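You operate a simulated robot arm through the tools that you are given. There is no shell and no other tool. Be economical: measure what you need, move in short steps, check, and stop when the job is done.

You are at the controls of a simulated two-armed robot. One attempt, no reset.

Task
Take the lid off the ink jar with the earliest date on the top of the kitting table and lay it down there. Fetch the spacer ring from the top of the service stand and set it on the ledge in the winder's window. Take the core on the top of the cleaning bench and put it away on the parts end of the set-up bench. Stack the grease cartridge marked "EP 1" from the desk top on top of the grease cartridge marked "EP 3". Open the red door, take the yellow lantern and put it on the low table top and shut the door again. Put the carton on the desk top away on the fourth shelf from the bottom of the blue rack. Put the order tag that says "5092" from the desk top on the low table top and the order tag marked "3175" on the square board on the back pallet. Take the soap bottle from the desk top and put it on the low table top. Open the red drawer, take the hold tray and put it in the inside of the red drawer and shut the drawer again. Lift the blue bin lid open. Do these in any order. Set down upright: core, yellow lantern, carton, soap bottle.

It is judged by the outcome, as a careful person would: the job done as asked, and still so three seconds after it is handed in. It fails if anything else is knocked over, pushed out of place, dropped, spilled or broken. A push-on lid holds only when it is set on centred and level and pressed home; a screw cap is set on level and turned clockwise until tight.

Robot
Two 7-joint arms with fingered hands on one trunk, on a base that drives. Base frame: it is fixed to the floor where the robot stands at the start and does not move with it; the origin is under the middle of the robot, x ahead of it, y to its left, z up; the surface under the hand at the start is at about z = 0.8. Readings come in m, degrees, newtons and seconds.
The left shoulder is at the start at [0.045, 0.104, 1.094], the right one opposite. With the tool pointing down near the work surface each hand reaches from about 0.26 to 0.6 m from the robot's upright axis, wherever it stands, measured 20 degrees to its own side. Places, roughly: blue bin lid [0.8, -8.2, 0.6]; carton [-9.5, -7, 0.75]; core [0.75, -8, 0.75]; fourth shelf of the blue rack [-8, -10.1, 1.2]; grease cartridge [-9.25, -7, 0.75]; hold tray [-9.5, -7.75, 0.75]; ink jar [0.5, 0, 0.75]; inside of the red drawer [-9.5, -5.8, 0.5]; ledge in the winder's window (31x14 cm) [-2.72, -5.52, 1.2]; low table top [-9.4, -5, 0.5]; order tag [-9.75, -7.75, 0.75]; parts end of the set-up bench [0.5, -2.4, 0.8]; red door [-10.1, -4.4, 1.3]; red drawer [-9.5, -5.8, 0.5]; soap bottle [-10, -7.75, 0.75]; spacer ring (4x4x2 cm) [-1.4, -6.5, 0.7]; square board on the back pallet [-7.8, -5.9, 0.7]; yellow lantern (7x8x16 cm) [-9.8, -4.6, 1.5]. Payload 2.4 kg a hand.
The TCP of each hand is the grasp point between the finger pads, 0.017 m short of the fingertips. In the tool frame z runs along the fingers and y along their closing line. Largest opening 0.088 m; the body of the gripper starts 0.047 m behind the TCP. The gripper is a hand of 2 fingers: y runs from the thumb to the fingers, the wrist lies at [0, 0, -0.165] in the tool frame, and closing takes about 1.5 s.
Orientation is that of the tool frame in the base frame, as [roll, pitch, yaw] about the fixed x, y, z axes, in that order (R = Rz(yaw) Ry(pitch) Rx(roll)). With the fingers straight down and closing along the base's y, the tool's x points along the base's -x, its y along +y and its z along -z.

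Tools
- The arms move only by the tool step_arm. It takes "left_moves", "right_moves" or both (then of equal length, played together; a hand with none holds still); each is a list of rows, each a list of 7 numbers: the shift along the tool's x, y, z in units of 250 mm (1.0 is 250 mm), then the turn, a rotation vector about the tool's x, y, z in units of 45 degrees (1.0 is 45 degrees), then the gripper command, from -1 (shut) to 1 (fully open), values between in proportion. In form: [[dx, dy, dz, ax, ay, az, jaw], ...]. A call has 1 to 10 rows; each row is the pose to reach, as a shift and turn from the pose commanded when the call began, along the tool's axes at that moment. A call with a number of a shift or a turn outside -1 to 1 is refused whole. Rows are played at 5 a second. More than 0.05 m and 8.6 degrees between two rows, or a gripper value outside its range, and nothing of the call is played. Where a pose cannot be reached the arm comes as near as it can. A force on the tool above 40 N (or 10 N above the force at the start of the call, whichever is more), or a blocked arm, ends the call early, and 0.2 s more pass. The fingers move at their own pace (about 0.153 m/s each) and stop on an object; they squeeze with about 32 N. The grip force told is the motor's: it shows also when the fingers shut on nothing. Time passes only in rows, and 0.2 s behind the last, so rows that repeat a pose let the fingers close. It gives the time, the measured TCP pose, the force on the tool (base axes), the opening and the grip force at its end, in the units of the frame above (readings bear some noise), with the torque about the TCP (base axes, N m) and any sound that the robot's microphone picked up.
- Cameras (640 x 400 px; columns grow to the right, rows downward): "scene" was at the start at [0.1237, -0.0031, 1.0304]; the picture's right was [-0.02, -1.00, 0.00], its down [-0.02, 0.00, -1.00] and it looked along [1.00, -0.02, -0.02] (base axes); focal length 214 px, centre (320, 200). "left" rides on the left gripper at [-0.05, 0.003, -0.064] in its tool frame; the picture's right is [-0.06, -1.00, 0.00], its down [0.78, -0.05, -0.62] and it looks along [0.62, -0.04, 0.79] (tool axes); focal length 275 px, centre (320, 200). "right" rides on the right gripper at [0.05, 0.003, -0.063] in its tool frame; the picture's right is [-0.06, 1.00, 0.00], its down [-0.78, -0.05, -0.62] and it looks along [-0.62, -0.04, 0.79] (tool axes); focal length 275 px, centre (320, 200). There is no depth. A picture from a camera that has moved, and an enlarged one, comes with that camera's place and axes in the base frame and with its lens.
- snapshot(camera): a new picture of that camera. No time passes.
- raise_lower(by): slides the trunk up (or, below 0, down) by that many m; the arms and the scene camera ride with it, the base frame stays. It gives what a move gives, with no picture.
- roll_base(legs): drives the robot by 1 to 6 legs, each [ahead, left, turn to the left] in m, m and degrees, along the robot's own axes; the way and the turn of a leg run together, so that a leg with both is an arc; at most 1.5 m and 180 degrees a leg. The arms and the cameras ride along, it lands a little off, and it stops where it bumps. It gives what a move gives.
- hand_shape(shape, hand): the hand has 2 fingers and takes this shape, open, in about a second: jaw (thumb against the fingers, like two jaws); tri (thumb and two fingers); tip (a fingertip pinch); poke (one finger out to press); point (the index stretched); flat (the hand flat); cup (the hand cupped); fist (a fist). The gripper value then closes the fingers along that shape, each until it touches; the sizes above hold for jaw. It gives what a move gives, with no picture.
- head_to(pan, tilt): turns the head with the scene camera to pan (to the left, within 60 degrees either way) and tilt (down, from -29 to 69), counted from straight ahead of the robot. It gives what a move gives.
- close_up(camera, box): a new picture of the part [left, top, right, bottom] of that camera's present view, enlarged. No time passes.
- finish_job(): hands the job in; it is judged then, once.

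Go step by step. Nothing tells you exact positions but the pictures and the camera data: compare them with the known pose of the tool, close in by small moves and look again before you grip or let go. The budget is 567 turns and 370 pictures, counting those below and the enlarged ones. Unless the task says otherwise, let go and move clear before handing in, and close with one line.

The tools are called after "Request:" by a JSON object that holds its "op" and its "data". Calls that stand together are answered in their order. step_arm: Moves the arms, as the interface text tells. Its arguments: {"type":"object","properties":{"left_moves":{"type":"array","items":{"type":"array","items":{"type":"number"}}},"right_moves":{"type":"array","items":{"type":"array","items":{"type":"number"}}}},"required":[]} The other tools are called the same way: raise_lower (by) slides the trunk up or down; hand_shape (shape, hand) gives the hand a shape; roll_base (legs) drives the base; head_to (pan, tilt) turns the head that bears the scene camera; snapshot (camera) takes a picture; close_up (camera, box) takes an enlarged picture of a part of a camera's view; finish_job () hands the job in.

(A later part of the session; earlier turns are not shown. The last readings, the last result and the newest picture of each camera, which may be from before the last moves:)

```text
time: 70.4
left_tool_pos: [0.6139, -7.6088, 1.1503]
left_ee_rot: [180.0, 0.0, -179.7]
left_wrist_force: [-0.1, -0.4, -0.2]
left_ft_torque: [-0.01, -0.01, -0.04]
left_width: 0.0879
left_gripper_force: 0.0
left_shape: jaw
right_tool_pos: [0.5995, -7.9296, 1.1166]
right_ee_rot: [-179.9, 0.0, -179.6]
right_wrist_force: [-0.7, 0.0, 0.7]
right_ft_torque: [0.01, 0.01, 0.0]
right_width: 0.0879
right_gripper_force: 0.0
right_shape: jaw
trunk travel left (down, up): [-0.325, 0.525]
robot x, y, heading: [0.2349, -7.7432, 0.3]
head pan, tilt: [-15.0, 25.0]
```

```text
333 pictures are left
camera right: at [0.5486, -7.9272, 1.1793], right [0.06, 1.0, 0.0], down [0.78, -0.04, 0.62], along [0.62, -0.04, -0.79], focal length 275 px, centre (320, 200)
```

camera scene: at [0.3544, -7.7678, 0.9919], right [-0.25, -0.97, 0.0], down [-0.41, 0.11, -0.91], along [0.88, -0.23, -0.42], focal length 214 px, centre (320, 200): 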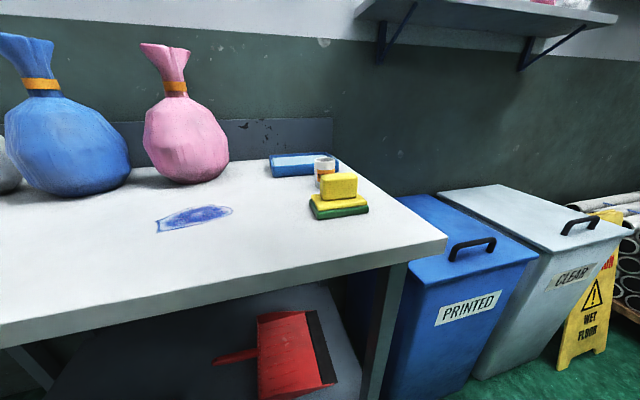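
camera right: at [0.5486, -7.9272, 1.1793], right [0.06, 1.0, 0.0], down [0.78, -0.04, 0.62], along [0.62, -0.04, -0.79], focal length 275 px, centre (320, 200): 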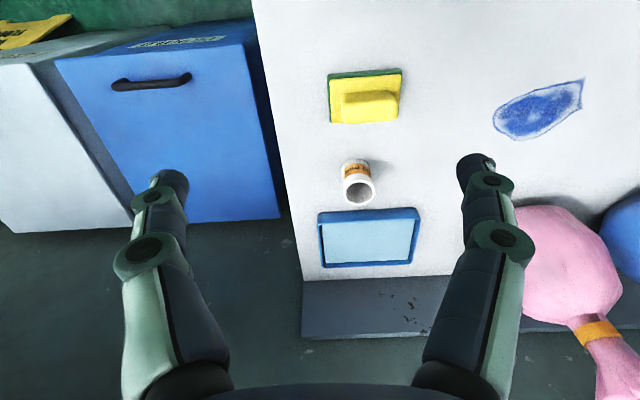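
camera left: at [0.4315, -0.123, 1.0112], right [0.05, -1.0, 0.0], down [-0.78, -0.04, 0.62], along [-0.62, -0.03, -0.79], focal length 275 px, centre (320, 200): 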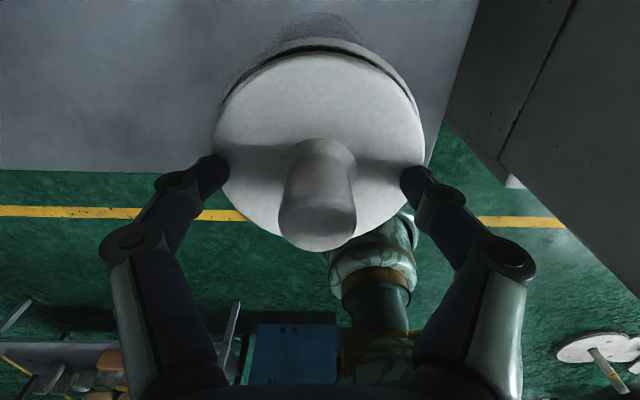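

Request:
{"op": "step_arm", "data": {"right_moves": [[-0.15, 0.04, 0.06, 0, 0, 0, 1], [-0.3, 0.08, 0.12, 0, 0, 0, 1], [-0.45, 0.12, 0.18, 0, 0, 0, 1], [-0.6, 0.162, 0.24, 0, 0, 0, 1], [-0.69, 0.162, 0.4, 0, 0, 0, 1], [-0.69, 0.162, 0.55, 0, 0, 0, 1], [-0.69, 0.162, 0.63, 0, 0, 0, 1], [-0.69, 0.162, 0.63, 0, 0, 0, 1]]}}

Request:
{"op": "snapshot", "data": {"camera": "scene"}}

Request:
{"op": "snapshot", "data": {"camera": "right"}}

```text
time: 72.2
left_tool_pos: [0.6137, -7.6091, 1.1501]
left_ee_rot: [180.0, -0.1, -179.7]
left_wrist_force: [-0.5, 0.4, 0.5]
left_ft_torque: [0.01, -0.01, 0.0]
left_width: 0.0879
left_gripper_force: 0.1
left_shape: jaw
right_tool_pos: [0.7709, -7.8917, 0.9587]
right_ee_rot: [-179.9, -0.1, -179.6]
right_wrist_force: [0.5, -0.1, -1.0]
right_ft_torque: [0.03, 0.03, 0.02]
right_width: 0.0876
right_gripper_force: 0.0
right_shape: jaw
trunk travel left (down, up): [-0.325, 0.525]
robot x, y, heading: [0.2274, -7.7459, 0.3]
head pan, tilt: [-15.0, 25.0]
```

```text
332 pictures are left
camera scene: at [0.3544, -7.7678, 0.9919], right [-0.25, -0.97, 0.0], down [-0.41, 0.11, -0.91], along [0.88, -0.23, -0.42], focal length 214 px, centre (320, 200)
```

scene: 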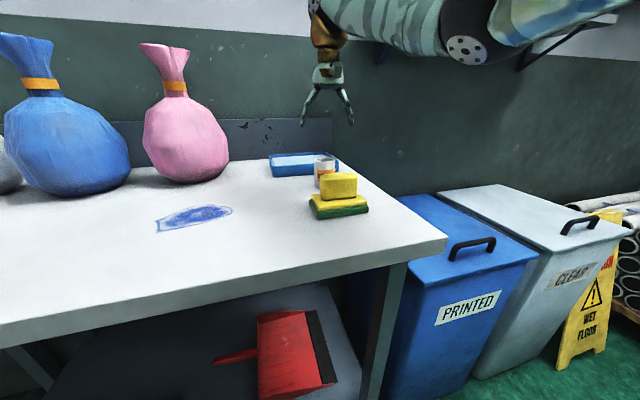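

```text
331 pictures are left
camera right: at [0.7212, -7.8875, 1.0225], right [0.06, 1.0, 0.0], down [0.78, -0.04, 0.62], along [0.62, -0.04, -0.79], focal length 275 px, centre (320, 200)
```

right: 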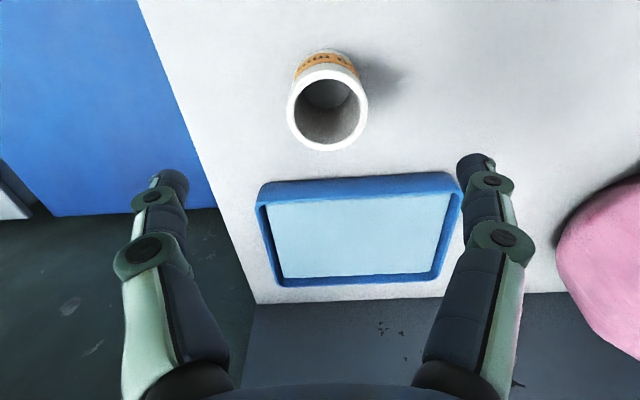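

Request:
{"op": "step_arm", "data": {"right_moves": [[-0.02, 0.018, 0.14, 0, 0, 0, 1], [-0.02, 0.018, 0.28, 0, 0, 0, 1], [-0.02, 0.018, 0.38, 0, 0, 0, 1], [-0.02, 0.018, 0.42, 0, 0, 0, 1], [-0.02, 0.018, 0.42, 0, 0, 0, 1]]}}

Request:
{"op": "close_up", "data": {"camera": "scene", "box": [250, 100, 410, 220]}}

Request:
{"op": "snapshot", "data": {"camera": "right"}}

```text
time: 73.4
left_tool_pos: [0.6131, -7.609, 1.1507]
left_ee_rot: [-179.9, 0.0, -179.7]
left_wrist_force: [0.6, -0.3, 0.1]
left_ft_torque: [-0.04, -0.02, 0.02]
left_width: 0.088
left_gripper_force: 0.2
left_shape: jaw
right_tool_pos: [0.7773, -7.8857, 0.8528]
right_ee_rot: [-179.9, 0.0, -179.5]
right_wrist_force: [0.2, -0.4, -0.3]
right_ft_torque: [-0.01, -0.02, 0.02]
right_width: 0.088
right_gripper_force: 0.0
right_shape: jaw
trunk travel left (down, up): [-0.325, 0.525]
robot x, y, heading: [0.2332, -7.7401, 0.4]
head pan, tilt: [-15.0, 25.0]
```

```text
3.33 times, centred on (330, 160) of scene
camera zoom: at [0.3544, -7.7679, 0.9919], right [-0.25, -0.97, 0.0], down [-0.41, 0.11, -0.91], along [0.88, -0.23, -0.42], focal length 715 px, centre (287, 333)
```

zoom: 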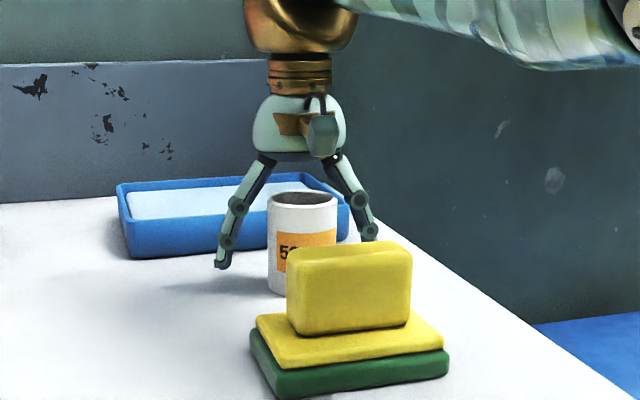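

```text
329 pictures are left
camera right: at [0.7269, -7.882, 0.9166], right [0.06, 1.0, 0.0], down [0.78, -0.04, 0.62], along [0.62, -0.04, -0.79], focal length 275 px, centre (320, 200)
```

right: 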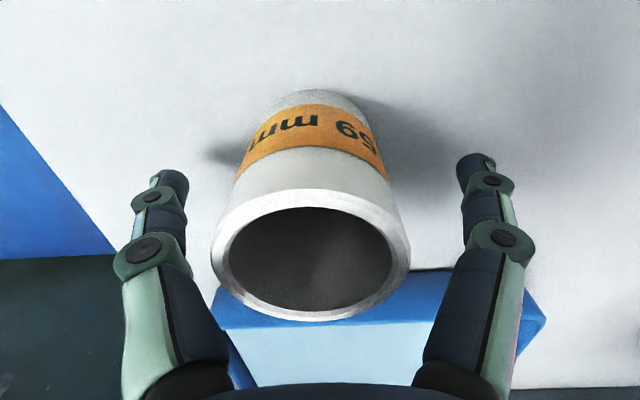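

Request:
{"op": "step_arm", "data": {"right_moves": [[0, 0, 0, 0, 0, 0, -1], [0, 0, 0, 0, 0, 0, -1], [0, 0, 0, 0, 0, 0, -1], [0, 0, 0, 0, 0, 0, -1], [0, 0, 0, 0, 0, 0, -1], [0, 0, -0.1, 0, 0, 0, -1], [0, 0, -0.25, 0, 0, 0, -1], [0, 0, -0.4, 0, 0, 0, -1]]}}

Request:
{"op": "snapshot", "data": {"camera": "scene"}}

```text
time: 75.2
left_tool_pos: [0.6132, -7.6106, 1.1509]
left_ee_rot: [-180.0, -0.1, -179.7]
left_wrist_force: [0.2, 0.8, -0.4]
left_ft_torque: [-0.01, -0.01, 0.03]
left_width: 0.0882
left_gripper_force: 0.1
left_shape: jaw
right_tool_pos: [0.7745, -7.8836, 0.954]
right_ee_rot: [-179.9, 0.1, -179.8]
right_wrist_force: [-1.6, -0.3, -0.3]
right_ft_torque: [-0.03, -0.02, 0.0]
right_width: 0.0371
right_gripper_force: 31.9
right_shape: jaw
trunk travel left (down, up): [-0.325, 0.525]
robot x, y, heading: [0.2329, -7.7472, 0.5]
head pan, tilt: [-15.0, 25.0]
```

```text
328 pictures are left
camera scene: at [0.3544, -7.7678, 0.9919], right [-0.25, -0.97, 0.0], down [-0.41, 0.11, -0.91], along [0.88, -0.23, -0.42], focal length 214 px, centre (320, 200)
```

scene: 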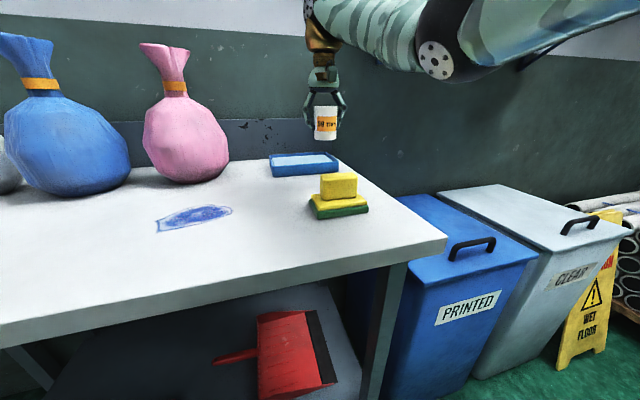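

Core held. I retract the right hand high, back off and shift right to stand in front of the blue bin.

Request:
{"op": "step_arm", "data": {"right_moves": [[0, 0, -0.18, 0, 0, 0, -1], [0, 0, -0.36, 0, 0, 0, -1], [0, 0, -0.54, 0, 0, 0, -1], [0.18, 0, -0.6, 0, 0, 0, -1], [0.36, 0, -0.6, 0, 0, 0, -1], [0.54, 0, -0.6, 0, 0, 0, -1], [0.7, -0.1, -0.6, 0, 0, 0, -1]]}}

Request:
{"op": "roll_base", "data": {"legs": [[-0.25, 0, 0], [0, -0.68, 0]]}}

Request:
{"op": "head_to", "data": {"pan": 0, "tilt": 35}}

Request:
{"op": "snapshot", "data": {"camera": "scene"}}

```text
time: 76.8
left_tool_pos: [0.6142, -7.6083, 1.1502]
left_ee_rot: [179.9, -0.1, -179.6]
left_wrist_force: [-0.2, 0.2, 0.2]
left_ft_torque: [0.02, 0.01, 0.0]
left_width: 0.0879
left_gripper_force: 0.2
left_shape: jaw
right_tool_pos: [0.7518, -7.8847, 1.1443]
right_ee_rot: [-179.9, 0.0, -179.6]
right_wrist_force: [-0.5, -0.2, -0.4]
right_ft_torque: [-0.02, 0.0, 0.01]
right_width: 0.0371
right_gripper_force: 32.3
right_shape: jaw
right hand out of reach, approached as far as the arm can: row 4, 5, 6, 7
trunk travel left (down, up): [-0.325, 0.525]
robot x, y, heading: [0.234, -7.7401, 0.3]
head pan, tilt: [-15.0, 25.0]
```

```text
time: 82.0
left_tool_pos: [0.3641, -8.2944, 1.151]
left_ee_rot: [179.9, 0.0, -180.0]
left_wrist_force: [-0.1, 0.1, 0.7]
left_ft_torque: [0.04, -0.02, -0.01]
left_width: 0.088
left_gripper_force: 0.0
left_shape: jaw
right_tool_pos: [0.5009, -8.5709, 1.1446]
right_ee_rot: [-179.9, 0.0, -180.0]
right_wrist_force: [0.1, -0.7, -0.1]
right_ft_torque: [0.0, -0.02, 0.02]
right_width: 0.0373
right_gripper_force: 31.8
right_shape: jaw
trunk travel left (down, up): [-0.325, 0.525]
robot x, y, heading: [-0.0204, -8.4281, 0.2]
head pan, tilt: [-15.0, 25.0]
```

```text
time: 82.8
left_tool_pos: [0.3636, -8.2928, 1.151]
left_ee_rot: [179.9, 0.0, -180.0]
left_wrist_force: [0.8, 1.0, 0.1]
left_ft_torque: [0.03, 0.01, 0.0]
left_width: 0.0875
left_gripper_force: 0.1
left_shape: jaw
right_tool_pos: [0.5017, -8.5708, 1.1442]
right_ee_rot: [-179.9, 0.0, -180.0]
right_wrist_force: [-0.3, -0.2, -1.1]
right_ft_torque: [0.0, 0.01, -0.02]
right_width: 0.0373
right_gripper_force: 32.5
right_shape: jaw
trunk travel left (down, up): [-0.325, 0.525]
robot x, y, heading: [-0.017, -8.4242, 0.2]
head pan, tilt: [0.0, 35.0]
```

```text
327 pictures are left
camera scene: at [0.1034, -8.4274, 0.9761], right [0.0, -1.0, 0.0], down [-0.57, 0.0, -0.82], along [0.82, 0.0, -0.57], focal length 214 px, centre (320, 200)
```

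scene: 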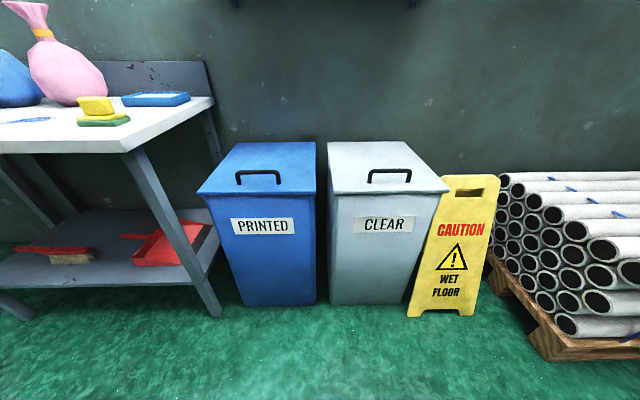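

The blue bin is clear to see; its lid will want two hands, so I first deliver the core to the set-up bench and come back. Driving back up the aisle.

Request:
{"op": "step_arm", "data": {"right_moves": [[0.15, -0.0, 0, 0, 0, 0, -1], [0.3, 0, 0, 0, 0, 0, -1], [0.45, 0, 0, 0, 0, 0, -1]]}}

Request:
{"op": "roll_base", "data": {"legs": [[-0.5, 0, 0], [0, 0, 90], [1.5, 0, 0], [1.5, 0, 0], [1.5, 0, 0]]}}

Request:
{"op": "head_to", "data": {"pan": -40, "tilt": 15}}

Request:
{"op": "snapshot", "data": {"camera": "scene"}}

```text
time: 83.6
left_tool_pos: [0.3651, -8.295, 1.1503]
left_ee_rot: [-180.0, 0.0, -180.0]
left_wrist_force: [0.6, -0.3, -0.7]
left_ft_torque: [0.01, 0.0, 0.0]
left_width: 0.0881
left_gripper_force: 0.1
left_shape: jaw
right_tool_pos: [0.5017, -8.5708, 1.1439]
right_ee_rot: [-179.9, 0.1, -180.0]
right_wrist_force: [-0.3, -0.4, 0.3]
right_ft_torque: [0.0, -0.05, 0.02]
right_width: 0.0371
right_gripper_force: 31.5
right_shape: jaw
right hand out of reach, approached as far as the arm can: row 1, 2, 3
trunk travel left (down, up): [-0.325, 0.525]
robot x, y, heading: [-0.0187, -8.4281, 0.1]
head pan, tilt: [0.0, 35.0]
```

```text
time: 111.6
left_tool_pos: [-0.7578, -3.5196, 1.1513]
left_ee_rot: [180.0, 0.1, -86.1]
left_wrist_force: [0.2, 0.9, 0.6]
left_ft_torque: [-0.01, 0.02, 0.03]
left_width: 0.0877
left_gripper_force: 0.0
left_shape: jaw
right_tool_pos: [-0.4909, -3.3647, 1.1438]
right_ee_rot: [-180.0, 0.0, -86.1]
right_wrist_force: [0.2, 0.4, -0.6]
right_ft_torque: [0.0, 0.0, -0.03]
right_width: 0.0372
right_gripper_force: 31.7
right_shape: jaw
trunk travel left (down, up): [-0.325, 0.525]
robot x, y, heading: [-0.5987, -3.8925, 93.6]
head pan, tilt: [0.0, 35.0]
```

```text
time: 112.7
left_tool_pos: [-0.7582, -3.5192, 1.1505]
left_ee_rot: [-180.0, 0.1, -86.0]
left_wrist_force: [-0.5, 0.7, 0.8]
left_ft_torque: [0.01, -0.01, 0.02]
left_width: 0.0878
left_gripper_force: 0.1
left_shape: jaw
right_tool_pos: [-0.4909, -3.3634, 1.1449]
right_ee_rot: [-179.9, 0.0, -86.1]
right_wrist_force: [0.3, -0.3, -1.3]
right_ft_torque: [-0.01, -0.01, -0.02]
right_width: 0.0372
right_gripper_force: 32.0
right_shape: jaw
trunk travel left (down, up): [-0.325, 0.525]
robot x, y, heading: [-0.5967, -3.8939, 93.8]
head pan, tilt: [-40.0, 15.0]
```

```text
326 pictures are left
camera scene: at [-0.5475, -3.784, 1.0052], right [0.82, -0.57, 0.0], down [-0.17, -0.24, -0.96], along [0.55, 0.78, -0.29], focal length 214 px, centre (320, 200)
```

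scene: 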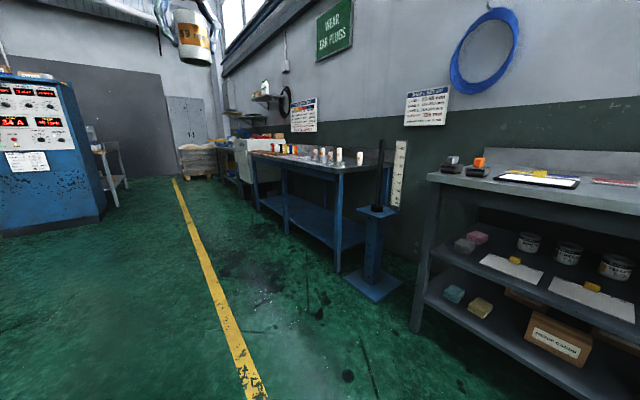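

Request:
{"op": "close_up", "data": {"camera": "scene", "box": [230, 80, 460, 220]}}

```text
2.78 times, centred on (345, 150) of scene
camera zoom: at [-0.5475, -3.784, 1.0052], right [0.82, -0.57, 0.0], down [-0.17, -0.24, -0.96], along [0.55, 0.78, -0.29], focal length 597 px, centre (250, 339)
```

zoom: 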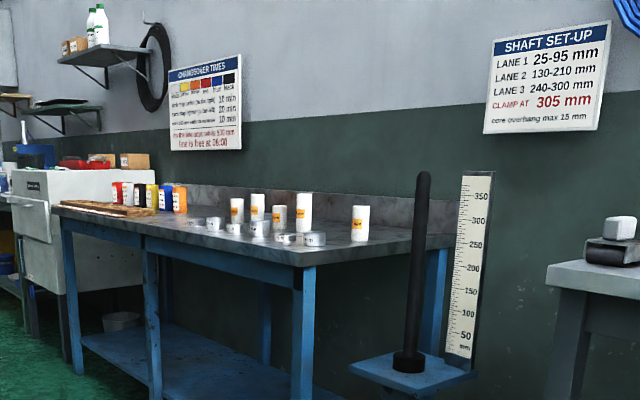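

Request:
{"op": "roll_base", "data": {"legs": [[0, 0, -3.8], [1.45, 0, 0], [0, 0, -90]]}}

Request:
{"op": "head_to", "data": {"pan": 0, "tilt": 15}}

Request:
{"op": "snapshot", "data": {"camera": "scene"}}

```text
time: 124.1
left_tool_pos: [-0.2388, -2.3176, 1.1499]
left_ee_rot: [179.9, 0.0, -178.9]
left_wrist_force: [0.9, 0.5, 0.9]
left_ft_torque: [-0.02, -0.02, 0.02]
left_width: 0.088
left_gripper_force: 0.0
left_shape: jaw
right_tool_pos: [-0.0975, -2.5926, 1.144]
right_ee_rot: [-180.0, 0.0, -178.9]
right_wrist_force: [0.1, 1.2, -1.0]
right_ft_torque: [-0.01, -0.03, 0.05]
right_width: 0.0372
right_gripper_force: 32.3
right_shape: jaw
trunk travel left (down, up): [-0.325, 0.525]
robot x, y, heading: [-0.6206, -2.4575, 0.8]
head pan, tilt: [-40.0, 15.0]
```

```text
time: 125.2
left_tool_pos: [-0.2385, -2.3184, 1.1509]
left_ee_rot: [-179.9, 0.0, -178.9]
left_wrist_force: [-0.1, 0.2, 0.4]
left_ft_torque: [0.02, 0.01, 0.03]
left_width: 0.0877
left_gripper_force: 0.1
left_shape: jaw
right_tool_pos: [-0.0963, -2.5934, 1.1447]
right_ee_rot: [-179.9, 0.1, -178.9]
right_wrist_force: [-0.3, -0.3, -0.3]
right_ft_torque: [-0.01, 0.01, 0.03]
right_width: 0.0372
right_gripper_force: 31.8
right_shape: jaw
trunk travel left (down, up): [-0.325, 0.525]
robot x, y, heading: [-0.6165, -2.4564, 1.0]
head pan, tilt: [0.0, 15.0]
```

```text
324 pictures are left
camera scene: at [-0.4921, -2.4565, 1.0081], right [0.02, -1.0, 0.0], down [-0.26, 0.0, -0.97], along [0.97, 0.02, -0.26], focal length 214 px, centre (320, 200)
```

scene: 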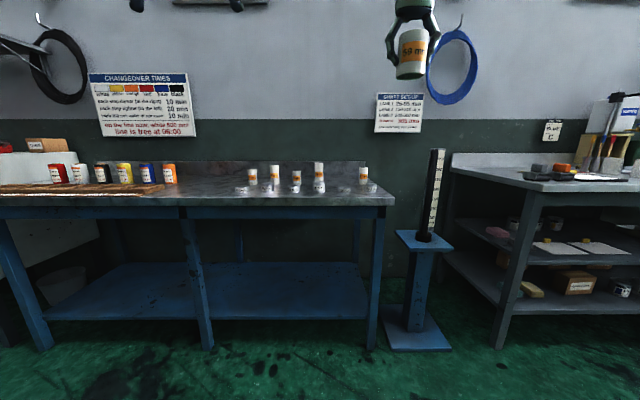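

Request:
{"op": "roll_base", "data": {"legs": [[0.62, 0.05, -1]]}}

Request:
{"op": "head_to", "data": {"pan": 0, "tilt": 30}}

Request:
{"op": "snapshot", "data": {"camera": "scene"}}

Request:
{"op": "snapshot", "data": {"camera": "right"}}

```text
time: 128.7
left_tool_pos: [0.3838, -2.2695, 1.1503]
left_ee_rot: [180.0, 0.0, -180.0]
left_wrist_force: [0.3, -0.5, 0.3]
left_ft_torque: [0.01, -0.01, 0.01]
left_width: 0.0877
left_gripper_force: 0.1
left_shape: jaw
right_tool_pos: [0.5187, -2.5467, 1.1437]
right_ee_rot: [-179.8, -0.1, -179.9]
right_wrist_force: [0.5, 0.1, -0.3]
right_ft_torque: [0.02, -0.01, 0.0]
right_width: 0.037
right_gripper_force: 32.3
right_shape: jaw
trunk travel left (down, up): [-0.325, 0.525]
robot x, y, heading: [-0.0015, -2.4025, 0.1]
head pan, tilt: [0.0, 15.0]
```

```text
time: 129.5
left_tool_pos: [0.3827, -2.2699, 1.1517]
left_ee_rot: [-179.9, 0.1, 180.0]
left_wrist_force: [-0.5, -0.5, 0.5]
left_ft_torque: [0.0, -0.02, 0.02]
left_width: 0.0878
left_gripper_force: 0.0
left_shape: jaw
right_tool_pos: [0.5188, -2.5484, 1.1438]
right_ee_rot: [-179.9, 0.0, 179.9]
right_wrist_force: [1.1, 0.3, -1.0]
right_ft_torque: [-0.02, 0.02, 0.01]
right_width: 0.0371
right_gripper_force: 32.0
right_shape: jaw
trunk travel left (down, up): [-0.325, 0.525]
robot x, y, heading: [0.0003, -2.4016, 0.1]
head pan, tilt: [0.0, 30.0]
```

```text
323 pictures are left
camera scene: at [0.1234, -2.4033, 0.984], right [0.0, -1.0, 0.0], down [-0.5, 0.0, -0.87], along [0.87, 0.0, -0.5], focal length 214 px, centre (320, 200)
```

scene: 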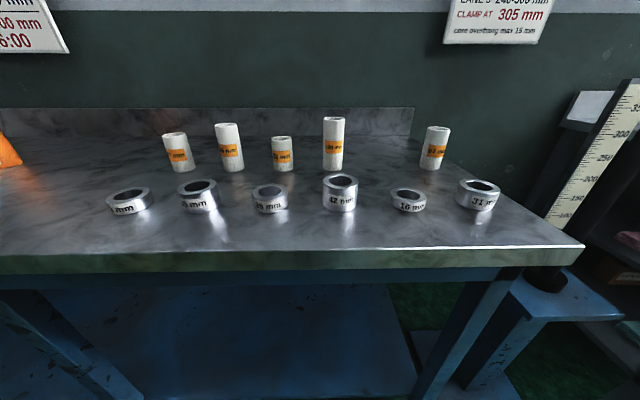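

```text
322 pictures are left
camera right: at [0.469, -2.5435, 1.2076], right [0.06, 1.0, 0.0], down [0.78, -0.05, 0.62], along [0.62, -0.04, -0.79], focal length 275 px, centre (320, 200)
```

right: 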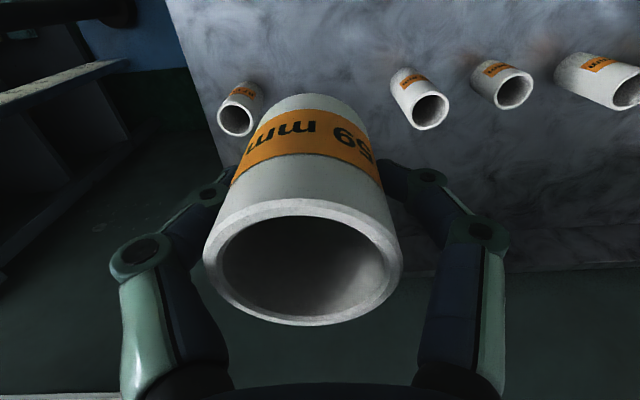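

The row of cores has a free slot at about (0.594, -2.555). I move 5 cm closer and lower the core there.

Request:
{"op": "roll_base", "data": {"legs": [[0.05, 0, 0]]}}

Request:
{"op": "step_arm", "data": {"right_moves": [[0, 0, 0.18, 0, 0, 0, -1], [0, 0, 0.36, 0, 0, 0, -1], [0, 0, 0.54, 0, 0, 0, -1], [0, 0, 0.7, 0, 0, 0, -1], [0, 0, 0.7, 0, 0, 0, -1]]}}

Request:
{"op": "snapshot", "data": {"camera": "scene"}}

```text
time: 130.4
left_tool_pos: [0.4331, -2.27, 1.1505]
left_ee_rot: [-180.0, 0.0, -179.9]
left_wrist_force: [-0.5, -0.3, -0.9]
left_ft_torque: [0.03, -0.01, -0.04]
left_width: 0.0878
left_gripper_force: 0.0
left_shape: jaw
right_tool_pos: [0.5694, -2.5475, 1.1442]
right_ee_rot: [-179.9, 0.1, 179.9]
right_wrist_force: [-0.9, -0.2, -0.3]
right_ft_torque: [-0.01, 0.0, 0.03]
right_width: 0.037
right_gripper_force: 32.2
right_shape: jaw
trunk travel left (down, up): [-0.325, 0.525]
robot x, y, heading: [0.0493, -2.4005, 0.1]
head pan, tilt: [0.0, 30.0]
```

```text
time: 131.6
left_tool_pos: [0.4315, -2.2697, 1.1517]
left_ee_rot: [180.0, 0.0, 180.0]
left_wrist_force: [0.2, -0.3, -0.3]
left_ft_torque: [0.0, -0.04, 0.03]
left_width: 0.0879
left_gripper_force: 0.2
left_shape: jaw
right_tool_pos: [0.6101, -2.5481, 0.9999]
right_ee_rot: [-179.8, 0.0, -180.0]
right_wrist_force: [-0.4, 0.3, -0.7]
right_ft_torque: [0.03, -0.01, -0.01]
right_width: 0.0373
right_gripper_force: 31.8
right_shape: jaw
right hand out of reach, approached as far as the arm can: row 1, 2, 3, 4, 5
trunk travel left (down, up): [-0.325, 0.525]
robot x, y, heading: [0.0449, -2.4052, -0.2]
head pan, tilt: [0.0, 30.0]
```

```text
321 pictures are left
camera scene: at [0.1733, -2.4032, 0.9839], right [0.0, -1.0, 0.0], down [-0.5, 0.0, -0.87], along [0.87, 0.0, -0.5], focal length 214 px, centre (320, 200)
```

scene: 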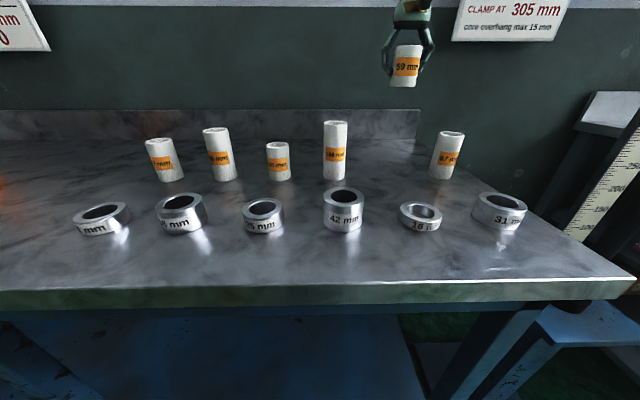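

Request:
{"op": "step_arm", "data": {"right_moves": [[0.04, -0.02, 0.1, 0, 0, 0, -1], [0.06, -0.02, 0.2, 0, 0, 0, -1], [0.06, -0.02, 0.3, 0, 0, 0, -1]]}}

```text
time: 132.4
left_tool_pos: [0.433, -2.2701, 1.1512]
left_ee_rot: [-179.9, -0.1, 180.0]
left_wrist_force: [0.0, 0.3, 0.2]
left_ft_torque: [-0.02, 0.02, 0.01]
left_width: 0.0879
left_gripper_force: 0.1
left_shape: jaw
right_tool_pos: [0.615, -2.5501, 0.9243]
right_ee_rot: [-179.9, -0.1, -180.0]
right_wrist_force: [0.4, 0.3, -0.3]
right_ft_torque: [0.0, 0.02, -0.03]
right_width: 0.0375
right_gripper_force: 31.3
right_shape: jaw
right hand out of reach, approached as far as the arm can: row 1, 2, 3
trunk travel left (down, up): [-0.325, 0.525]
robot x, y, heading: [0.0485, -2.403, -0.1]
head pan, tilt: [0.0, 30.0]
```

Request:
{"op": "step_arm", "data": {"right_moves": [[0.1, 0, 0, 0, 0, 0, -1], [0.2, 0, 0, 0, 0, 0, -1], [0.2, 0, 0, 0, 0, 0, -1]]}}

```text
time: 133.2
left_tool_pos: [0.4329, -2.2695, 1.1512]
left_ee_rot: [-180.0, 0.0, 180.0]
left_wrist_force: [-0.2, 0.0, -0.1]
left_ft_torque: [0.0, 0.01, -0.01]
left_width: 0.0878
left_gripper_force: 0.1
left_shape: jaw
right_tool_pos: [0.6169, -2.5484, 0.9257]
right_ee_rot: [-180.0, -0.1, 179.9]
right_wrist_force: [0.1, -0.2, 0.4]
right_ft_torque: [-0.02, 0.01, 0.0]
right_width: 0.0373
right_gripper_force: 32.3
right_shape: jaw
right hand out of reach, approached as far as the arm can: row 1, 2, 3
trunk travel left (down, up): [-0.325, 0.525]
robot x, y, heading: [0.0513, -2.4014, 0.1]
head pan, tilt: [0.0, 30.0]
```

The arm seems stuck against its limit in radius, but height still moves; I fix x with the base and lower.

Request:
{"op": "roll_base", "data": {"legs": [[-0.032, 0, 0]]}}

Request:
{"op": "step_arm", "data": {"right_moves": [[0, 0, 0.08, 0, 0, 0, -1], [0, 0, 0.16, 0, 0, 0, -1], [0, 0, 0.22, 0, 0, 0, -1]]}}

Request:
{"op": "snapshot", "data": {"camera": "scene"}}

```text
time: 134.0
left_tool_pos: [0.3994, -2.2693, 1.1507]
left_ee_rot: [-179.9, 0.1, -179.9]
left_wrist_force: [-0.2, -0.2, 1.1]
left_ft_torque: [0.0, 0.0, -0.01]
left_width: 0.0881
left_gripper_force: 0.0
left_shape: jaw
right_tool_pos: [0.5823, -2.5485, 0.9243]
right_ee_rot: [-179.9, 0.0, 180.0]
right_wrist_force: [0.2, 0.3, -0.2]
right_ft_torque: [0.0, 0.0, 0.0]
right_width: 0.0372
right_gripper_force: 32.2
right_shape: jaw
trunk travel left (down, up): [-0.325, 0.525]
robot x, y, heading: [0.0185, -2.4004, 0.1]
head pan, tilt: [0.0, 30.0]
```

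```text
time: 134.8
left_tool_pos: [0.4002, -2.2698, 1.1504]
left_ee_rot: [-179.9, 0.0, 180.0]
left_wrist_force: [0.3, -0.1, 0.2]
left_ft_torque: [0.03, -0.01, 0.0]
left_width: 0.0882
left_gripper_force: 0.1
left_shape: jaw
right_tool_pos: [0.5816, -2.551, 0.8692]
right_ee_rot: [-179.9, 0.1, 179.9]
right_wrist_force: [-0.1, 0.3, -1.3]
right_ft_torque: [0.02, 0.02, -0.02]
right_width: 0.0373
right_gripper_force: 32.1
right_shape: jaw
trunk travel left (down, up): [-0.325, 0.525]
robot x, y, heading: [0.0211, -2.3985, -0.1]
head pan, tilt: [0.0, 30.0]
```

```text
320 pictures are left
camera scene: at [0.1409, -2.4033, 0.9839], right [0.0, -1.0, 0.0], down [-0.5, 0.0, -0.87], along [0.87, 0.0, -0.5], focal length 214 px, centre (320, 200)
```

scene: 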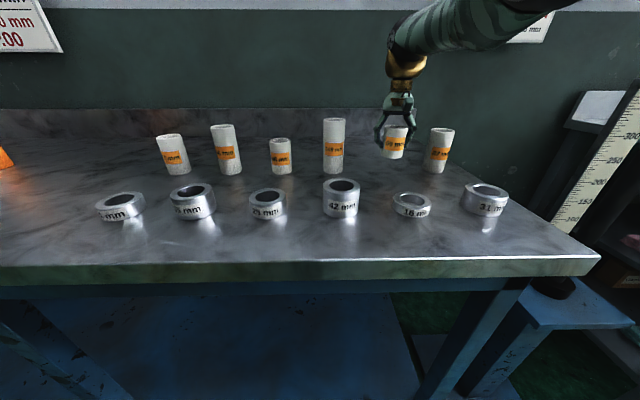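

Request:
{"op": "step_arm", "data": {"right_moves": [[0, 0, 0.03, 0, 0, 0, -1], [0, 0, 0.06, 0, 0, 0, -1], [0, 0, 0.08, 0, 0, 0, -1], [0, 0, 0.1, 0, 0, 0, -1]]}}

Request:
{"op": "close_up", "data": {"camera": "scene", "box": [320, 80, 480, 200]}}

```text
time: 135.8
left_tool_pos: [0.4, -2.2704, 1.1505]
left_ee_rot: [-180.0, 0.0, 179.9]
left_wrist_force: [0.3, 0.4, -0.3]
left_ft_torque: [0.0, 0.01, 0.01]
left_width: 0.0879
left_gripper_force: 0.1
left_shape: jaw
right_tool_pos: [0.5761, -2.5505, 0.8456]
right_ee_rot: [-180.0, 0.0, 179.9]
right_wrist_force: [-0.4, 0.2, -0.3]
right_ft_torque: [0.01, -0.01, -0.04]
right_width: 0.0371
right_gripper_force: 32.1
right_shape: jaw
right hand out of reach, approached as far as the arm can: row 1, 2, 3, 4
trunk travel left (down, up): [-0.325, 0.525]
robot x, y, heading: [0.0175, -2.4028, -0.1]
head pan, tilt: [0.0, 30.0]
```

```text
3.33 times, centred on (400, 140) of scene
camera zoom: at [0.1409, -2.4033, 0.9839], right [0.0, -1.0, 0.0], down [-0.5, 0.0, -0.87], along [0.87, 0.0, -0.5], focal length 715 px, centre (53, 400)
```

zoom: 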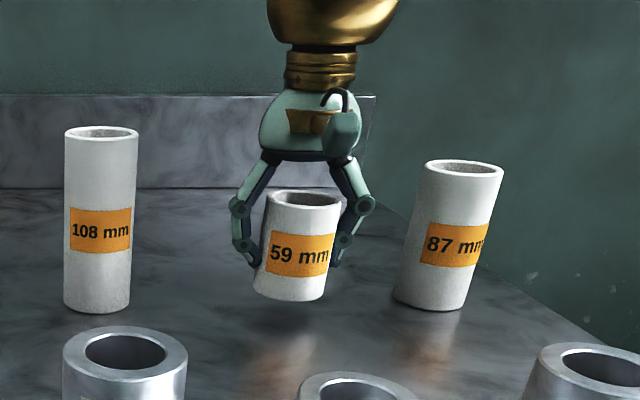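

Request:
{"op": "raise_lower", "data": {"by": -0.008}}

Request:
{"op": "close_up", "data": {"camera": "scene", "box": [320, 80, 480, 200]}}

```text
time: 136.4
left_tool_pos: [0.3993, -2.2701, 1.1422]
left_ee_rot: [-180.0, -0.1, -180.0]
left_wrist_force: [-0.3, -0.6, 0.2]
left_ft_torque: [0.02, 0.04, -0.02]
left_width: 0.088
left_gripper_force: 0.0
left_shape: jaw
right_tool_pos: [0.577, -2.55, 0.8376]
right_ee_rot: [-179.9, 0.0, -179.9]
right_wrist_force: [0.0, 0.8, -0.6]
right_ft_torque: [-0.04, 0.01, -0.02]
right_width: 0.037
right_gripper_force: 32.0
right_shape: jaw
trunk travel left (down, up): [-0.317, 0.533]
robot x, y, heading: [0.0163, -2.4017, 0.1]
head pan, tilt: [0.0, 30.0]
```

```text
3.33 times, centred on (400, 140) of scene
camera zoom: at [0.141, -2.4033, 0.9759], right [0.0, -1.0, 0.0], down [-0.5, 0.0, -0.87], along [0.87, 0.0, -0.5], focal length 715 px, centre (53, 400)
```

zoom: 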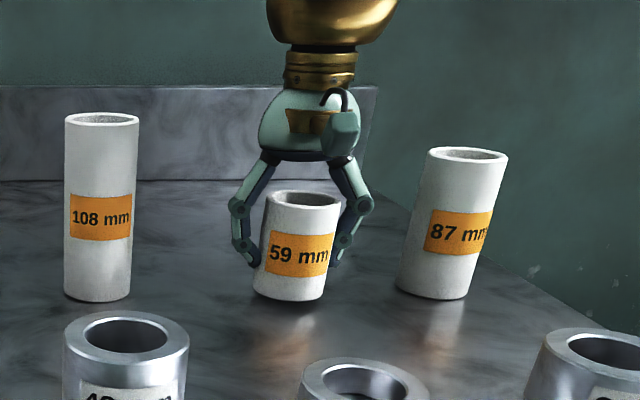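

Request:
{"op": "raise_lower", "data": {"by": -0.004}}

Request:
{"op": "close_up", "data": {"camera": "scene", "box": [360, 110, 440, 170]}}

```text
time: 136.9
left_tool_pos: [0.3988, -2.2696, 1.1396]
left_ee_rot: [-180.0, 0.0, 180.0]
left_wrist_force: [0.4, -0.5, -0.3]
left_ft_torque: [0.03, -0.01, 0.0]
left_width: 0.0879
left_gripper_force: 0.0
left_shape: jaw
right_tool_pos: [0.5773, -2.5515, 0.8338]
right_ee_rot: [-180.0, -0.1, -180.0]
right_wrist_force: [0.8, -0.4, -0.3]
right_ft_torque: [0.01, -0.03, 0.01]
right_width: 0.0372
right_gripper_force: 31.6
right_shape: jaw
trunk travel left (down, up): [-0.313, 0.537]
robot x, y, heading: [0.0173, -2.3992, 0.0]
head pan, tilt: [0.0, 30.0]
```

```text
6.67 times, centred on (400, 140) of scene
camera zoom: at [0.1412, -2.4033, 0.9718], right [0.0, -1.0, 0.0], down [-0.5, 0.0, -0.87], along [0.87, 0.0, -0.5], focal length 1430 px, centre (-213, 600)
```

zoom: 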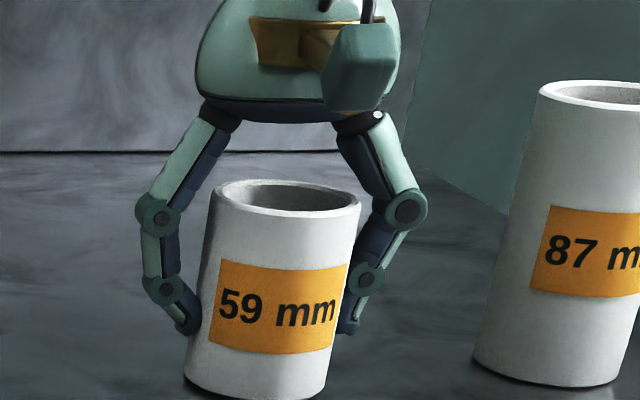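

Request:
{"op": "raise_lower", "data": {"by": -0.003}}

Request:
{"op": "close_up", "data": {"camera": "scene", "box": [360, 120, 440, 180]}}

```text
time: 137.4
left_tool_pos: [0.3985, -2.2706, 1.136]
left_ee_rot: [-179.9, 0.0, -179.9]
left_wrist_force: [0.0, 0.1, 0.2]
left_ft_torque: [0.01, 0.03, -0.01]
left_width: 0.088
left_gripper_force: 0.1
left_shape: jaw
right_tool_pos: [0.577, -2.5508, 0.8305]
right_ee_rot: [-180.0, -0.1, 180.0]
right_wrist_force: [-1.2, 0.3, 7.1]
right_ft_torque: [-0.08, 0.0, 0.0]
right_width: 0.0378
right_gripper_force: 32.2
right_shape: jaw
trunk travel left (down, up): [-0.31, 0.54]
robot x, y, heading: [0.0173, -2.4004, 0.4]
head pan, tilt: [0.0, 30.0]
```

```text
6.67 times, centred on (400, 150) of scene
camera zoom: at [0.1408, -2.4031, 0.969], right [0.0, -1.0, 0.0], down [-0.5, 0.0, -0.87], along [0.87, 0.0, -0.5], focal length 1430 px, centre (-213, 533)
```

zoom: 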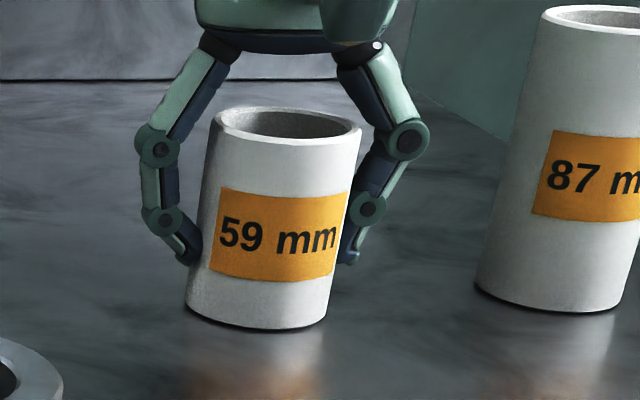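

Contact. Open and rise with the trunk.

Request:
{"op": "step_arm", "data": {"right_moves": [[0, 0, 0, 0, 0, 0, -0.3], [0, 0, 0, 0, 0, 0, 0.4], [0, 0, 0, 0, 0, 0, 0.6], [0, 0, 0, 0, 0, 0, 0.6]]}}

Request:
{"op": "raise_lower", "data": {"by": 0.12}}

Request:
{"op": "snapshot", "data": {"camera": "scene"}}

```text
time: 138.4
left_tool_pos: [0.4011, -2.2701, 1.1352]
left_ee_rot: [180.0, -0.1, -179.9]
left_wrist_force: [0.2, 0.5, 0.4]
left_ft_torque: [-0.01, -0.02, 0.03]
left_width: 0.0879
left_gripper_force: 0.1
left_shape: jaw
right_tool_pos: [0.5767, -2.5502, 0.8306]
right_ee_rot: [-179.9, -0.2, 180.0]
right_wrist_force: [-0.2, 0.9, -0.5]
right_ft_torque: [0.02, 0.01, 0.01]
right_width: 0.0702
right_gripper_force: 0.1
right_shape: jaw
trunk travel left (down, up): [-0.31, 0.54]
robot x, y, heading: [0.0207, -2.4041, -0.2]
head pan, tilt: [0.0, 30.0]
```

```text
time: 139.9
left_tool_pos: [0.4, -2.2696, 1.2551]
left_ee_rot: [-180.0, -0.1, -180.0]
left_wrist_force: [0.7, 0.1, -0.5]
left_ft_torque: [-0.03, -0.01, 0.0]
left_width: 0.0878
left_gripper_force: 0.1
left_shape: jaw
right_tool_pos: [0.5773, -2.551, 0.9746]
right_ee_rot: [-179.9, 2.6, -179.9]
right_wrist_force: [-0.7, -0.2, 0.7]
right_ft_torque: [-0.02, 0.02, -0.01]
right_width: 0.0697
right_gripper_force: 0.1
right_shape: jaw
trunk travel left (down, up): [-0.43, 0.42]
robot x, y, heading: [0.0227, -2.404, 0.2]
head pan, tilt: [0.0, 30.0]
```

```text
315 pictures are left
camera scene: at [0.1381, -2.4033, 1.0894], right [0.0, -1.0, 0.0], down [-0.5, 0.0, -0.87], along [0.87, 0.0, -0.5], focal length 214 px, centre (320, 200)
```

scene: 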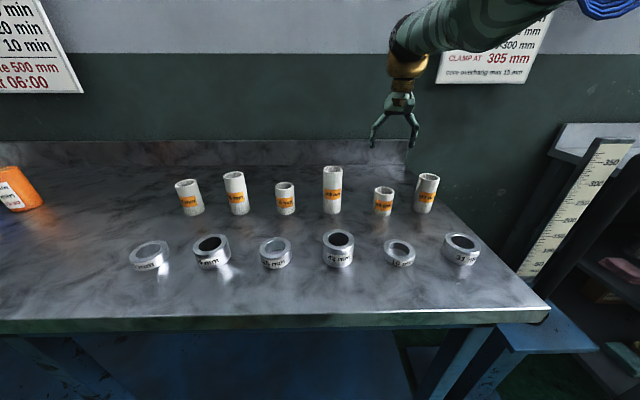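

Core stands in its slot. I back off and retract the right arm.

Request:
{"op": "roll_base", "data": {"legs": [[-0.5, 0, 0]]}}

Request:
{"op": "step_arm", "data": {"right_moves": [[0.15, 0, 0, 0, 0, 0, 1], [0.3, 0, 0, 0, 0, 0, 1], [0.45, 0, -0.05, 0, 0, 0, 1], [0.6, 0, -0.2, 0, 0, 0, 1], [0.75, 0, -0.32, 0, 0, 0, 1], [0.75, 0, -0.5, 0, 0, 0, 1]]}}

```text
time: 142.9
left_tool_pos: [-0.1073, -2.2713, 1.2562]
left_ee_rot: [-179.9, 0.0, 179.9]
left_wrist_force: [0.2, -0.2, 0.8]
left_ft_torque: [0.02, -0.02, -0.03]
left_width: 0.0878
left_gripper_force: 0.1
left_shape: jaw
right_tool_pos: [0.0681, -2.5512, 0.9754]
right_ee_rot: [-179.9, 2.6, 180.0]
right_wrist_force: [0.5, 0.7, -0.1]
right_ft_torque: [-0.04, -0.03, 0.01]
right_width: 0.07
right_gripper_force: 0.1
right_shape: jaw
trunk travel left (down, up): [-0.43, 0.42]
robot x, y, heading: [-0.4902, -2.4046, 0.0]
head pan, tilt: [0.0, 30.0]
```

```text
refused: row 4 steps farther than a row can; nothing moved
```

Request:
{"op": "step_arm", "data": {"right_moves": [[0.15, 0, 0, 0, 0, 0, 1], [0.3, 0, 0, 0, 0, 0, 1], [0.45, 0, -0.05, 0, 0, 0, 1], [0.6, 0, -0.15, 0, 0, 0, 1], [0.7, 0, -0.3, 0, 0, 0, 1], [0.75, 0, -0.45, 0, 0, 0, 1], [0.75, 0, -0.6, 0, 0, 0, 1]]}}

```text
time: 144.5
left_tool_pos: [-0.1081, -2.2698, 1.2555]
left_ee_rot: [-180.0, 0.1, 179.8]
left_wrist_force: [-0.1, 0.6, -0.4]
left_ft_torque: [-0.02, -0.01, 0.01]
left_width: 0.0878
left_gripper_force: 0.0
left_shape: jaw
right_tool_pos: [0.064, -2.5401, 1.1152]
right_ee_rot: [-179.9, 2.5, 179.9]
right_wrist_force: [-0.9, -0.9, 0.1]
right_ft_torque: [0.01, 0.0, -0.01]
right_width: 0.088
right_gripper_force: 0.0
right_shape: jaw
right hand out of reach, approached as far as the arm can: row 1, 2, 3, 4, 5, 6, 7
trunk travel left (down, up): [-0.43, 0.42]
robot x, y, heading: [-0.4864, -2.3997, -0.4]
head pan, tilt: [0.0, 30.0]
```

Request:
{"op": "step_arm", "data": {"right_moves": [[-0.19, 0, 0, 0, 0, 0, 1], [-0.38, 0, 0, 0, 0, 0, 1], [-0.57, 0, 0, 0, 0, 0, 1], [-0.76, 0, 0, 0, 0, 0, 1], [-0.95, 0, 0, 0, 0, 0, 1]]}}

```text
time: 145.7
left_tool_pos: [-0.1079, -2.2697, 1.2548]
left_ee_rot: [179.9, 0.1, 180.0]
left_wrist_force: [1.0, -0.4, 0.2]
left_ft_torque: [-0.02, 0.0, 0.0]
left_width: 0.0879
left_gripper_force: 0.1
left_shape: jaw
right_tool_pos: [0.0669, -2.5431, 1.1129]
right_ee_rot: [-179.9, 2.5, 179.9]
right_wrist_force: [0.8, 0.9, 0.2]
right_ft_torque: [0.0, 0.01, 0.02]
right_width: 0.088
right_gripper_force: 0.1
right_shape: jaw
right hand out of reach, approached as far as the arm can: row 1, 2, 3, 4, 5
trunk travel left (down, up): [-0.43, 0.42]
robot x, y, heading: [-0.4902, -2.4016, 0.1]
head pan, tilt: [0.0, 30.0]
```

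Request:
{"op": "step_arm", "data": {"right_moves": [[-0.19, 0, 0, 0, 0, 0, 1], [-0.38, 0, 0, 0, 0, 0, 1], [-0.57, 0, 0, 0, 0, 0, 1], [-0.76, 0, 0, 0, 0, 0, 1], [-0.95, 0, 0, 0, 0, 0, 1]]}}

```text
time: 146.9
left_tool_pos: [-0.1064, -2.2688, 1.2554]
left_ee_rot: [-180.0, 0.0, 179.9]
left_wrist_force: [-0.2, 0.2, 0.3]
left_ft_torque: [-0.01, 0.03, 0.01]
left_width: 0.0882
left_gripper_force: 0.1
left_shape: jaw
right_tool_pos: [0.0695, -2.5475, 1.0933]
right_ee_rot: [-179.9, 2.5, 179.8]
right_wrist_force: [-0.6, 0.6, -0.1]
right_ft_torque: [0.03, -0.01, -0.04]
right_width: 0.088
right_gripper_force: 0.0
right_shape: jaw
right hand out of reach, approached as far as the arm can: row 1, 2, 3, 4, 5
trunk travel left (down, up): [-0.43, 0.42]
robot x, y, heading: [-0.4901, -2.4002, -0.1]
head pan, tilt: [0.0, 30.0]
```

Request:
{"op": "head_to", "data": {"pan": -45, "tilt": 0}}

Request:
{"op": "snapshot", "data": {"camera": "scene"}}

Request:
{"op": "snapshot", "data": {"camera": "left"}}

```text
time: 148.1
left_tool_pos: [-0.1076, -2.2687, 1.2554]
left_ee_rot: [179.9, 0.0, 179.8]
left_wrist_force: [-0.1, 0.4, -0.4]
left_ft_torque: [0.01, 0.03, 0.04]
left_width: 0.0879
left_gripper_force: 0.1
left_shape: jaw
right_tool_pos: [0.0688, -2.5475, 1.0931]
right_ee_rot: [-179.9, 2.6, 179.9]
right_wrist_force: [-0.1, 0.3, 0.2]
right_ft_torque: [0.0, 0.0, 0.0]
right_width: 0.088
right_gripper_force: 0.1
right_shape: jaw
trunk travel left (down, up): [-0.43, 0.42]
robot x, y, heading: [-0.4882, -2.4026, 0.0]
head pan, tilt: [-45.0, 0.0]
```

```text
314 pictures are left
camera scene: at [-0.3795, -2.4491, 1.1211], right [-0.5, -0.87, 0.0], down [-0.16, 0.09, -0.98], along [0.85, -0.49, -0.18], focal length 214 px, centre (320, 200)
```

scene: 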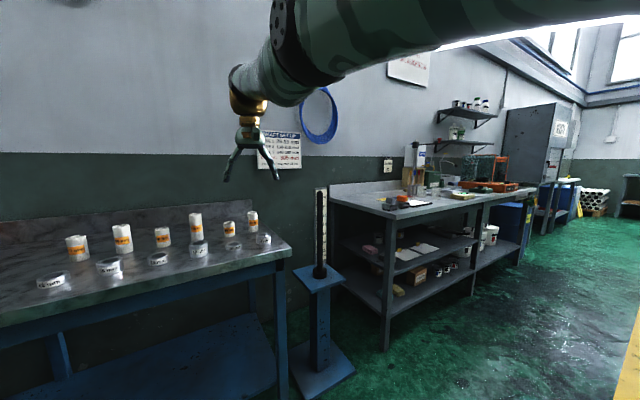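

```text
313 pictures are left
camera left: at [-0.0586, -2.2675, 1.3187], right [0.06, -1.0, 0.0], down [-0.78, -0.05, 0.62], along [-0.62, -0.04, -0.79], focal length 275 px, centre (320, 200)
```

left: 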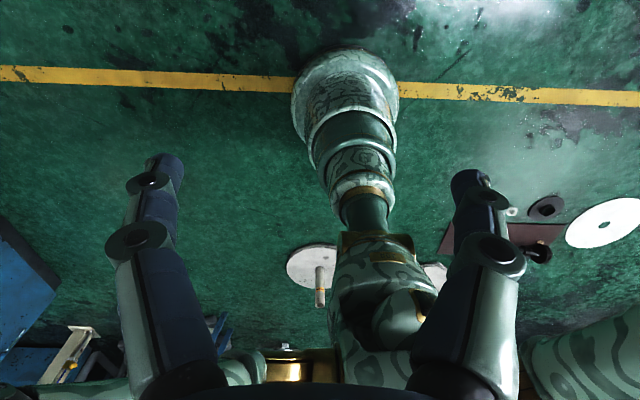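

The right arm seems stretched to a straight elbow. I nudge the base to re-base the command, and try a diagonal inward-down move.

Request:
{"op": "roll_base", "data": {"legs": [[-0.03, 0, 0]]}}

Request:
{"op": "step_arm", "data": {"right_moves": [[0.08, 0, 0.12, 0, 0, 0, 1], [0.16, 0, 0.24, 0, 0, 0, 1], [0.24, 0, 0.36, 0, 0, 0, 1], [0.34, 0, 0.4, 0, 0, 0, 1]]}}

```text
time: 148.9
left_tool_pos: [-0.1395, -2.2698, 1.256]
left_ee_rot: [179.9, 0.1, 179.9]
left_wrist_force: [-0.3, -0.4, -0.6]
left_ft_torque: [0.01, -0.03, 0.0]
left_width: 0.0881
left_gripper_force: 0.1
left_shape: jaw
right_tool_pos: [0.0379, -2.5478, 1.0934]
right_ee_rot: [-180.0, 2.7, 179.9]
right_wrist_force: [0.1, 0.3, -0.8]
right_ft_torque: [0.03, -0.01, 0.03]
right_width: 0.0876
right_gripper_force: 0.0
right_shape: jaw
trunk travel left (down, up): [-0.43, 0.42]
robot x, y, heading: [-0.5185, -2.4033, -0.2]
head pan, tilt: [-45.0, 0.0]
```

```text
time: 149.9
left_tool_pos: [-0.1365, -2.2697, 1.2561]
left_ee_rot: [-179.9, 0.0, 180.0]
left_wrist_force: [1.7, -0.6, 0.3]
left_ft_torque: [0.01, 0.03, -0.03]
left_width: 0.088
left_gripper_force: 0.0
left_shape: jaw
right_tool_pos: [0.0391, -2.5466, 0.9878]
right_ee_rot: [-179.9, 2.6, 179.9]
right_wrist_force: [0.1, -0.4, 0.6]
right_ft_torque: [-0.04, 0.02, 0.02]
right_width: 0.0878
right_gripper_force: 0.1
right_shape: jaw
right hand out of reach, approached as far as the arm can: row 1, 2, 3, 4
trunk travel left (down, up): [-0.43, 0.42]
robot x, y, heading: [-0.5236, -2.401, -0.1]
head pan, tilt: [-45.0, 0.0]
```

Request:
{"op": "step_arm", "data": {"right_moves": [[0.1, 0.12, 0, 0, 0, 0, 1], [0.2, 0.24, 0, 0, 0, 0, 1], [0.3, 0.36, 0, 0, 0, 0, 1], [0.4, 0.48, 0, 0, 0, 0, 1], [0.5, 0.6, 0, 0, 0, 0, 1], [0.6, 0.6, 0, 0, 0, 0, 1], [0.75, 0.6, 0, 0, 0, 0, 1], [0.9, 0.6, 0, 0, 0, 0, 1], [1, 0.6, 0, 0, 0, 0, 1], [1, 0.6, 0, 0, 0, 0, 1]]}}

```text
time: 152.1
left_tool_pos: [-0.1374, -2.2702, 1.2549]
left_ee_rot: [-180.0, -0.1, 179.8]
left_wrist_force: [0.1, 0.4, 0.3]
left_ft_torque: [0.01, 0.02, -0.01]
left_width: 0.0879
left_gripper_force: 0.0
left_shape: jaw
right_tool_pos: [-0.0152, -2.3533, 0.9446]
right_ee_rot: [179.9, 2.5, 179.9]
right_wrist_force: [0.0, -0.5, 0.2]
right_ft_torque: [-0.01, -0.04, -0.02]
right_width: 0.0879
right_gripper_force: 0.0
right_shape: jaw
right hand out of reach, approached as far as the arm can: row 1, 2, 3, 4, 5, 6, 7, 8, 9, 10
trunk travel left (down, up): [-0.43, 0.42]
robot x, y, heading: [-0.5186, -2.4001, -0.0]
head pan, tilt: [-45.0, 0.0]
```

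Request:
{"op": "step_arm", "data": {"right_moves": [[0.15, 0, 0, 0, 0, 0, 1], [0.3, 0, 0, 0, 0, 0, 1], [0.45, -0.1, 0, 0, 0, 0, 1], [0.5, -0.2, 0, 0, 0, 0, 1], [0.5, -0.3, 0, 0, 0, 0, 1], [0.5, -0.4, 0, 0, 0, 0, 1], [0.5, -0.5, 0, 0, 0, 0, 1], [0.5, -0.6, 0, 0, 0, 0, 1]]}}

```text
time: 153.9
left_tool_pos: [-0.1378, -2.2706, 1.2554]
left_ee_rot: [-180.0, 0.0, 179.8]
left_wrist_force: [0.0, 0.9, -0.3]
left_ft_torque: [0.02, -0.01, 0.02]
left_width: 0.0879
left_gripper_force: 0.2
left_shape: jaw
right_tool_pos: [-0.1361, -2.5067, 0.93]
right_ee_rot: [-179.9, 2.6, 179.9]
right_wrist_force: [-0.1, 0.1, 0.2]
right_ft_torque: [0.02, -0.02, 0.01]
right_width: 0.0879
right_gripper_force: 0.1
right_shape: jaw
right hand out of reach, approached as far as the arm can: row 1
trunk travel left (down, up): [-0.43, 0.42]
robot x, y, heading: [-0.5219, -2.4033, -0.1]
head pan, tilt: [-45.0, 0.0]
```

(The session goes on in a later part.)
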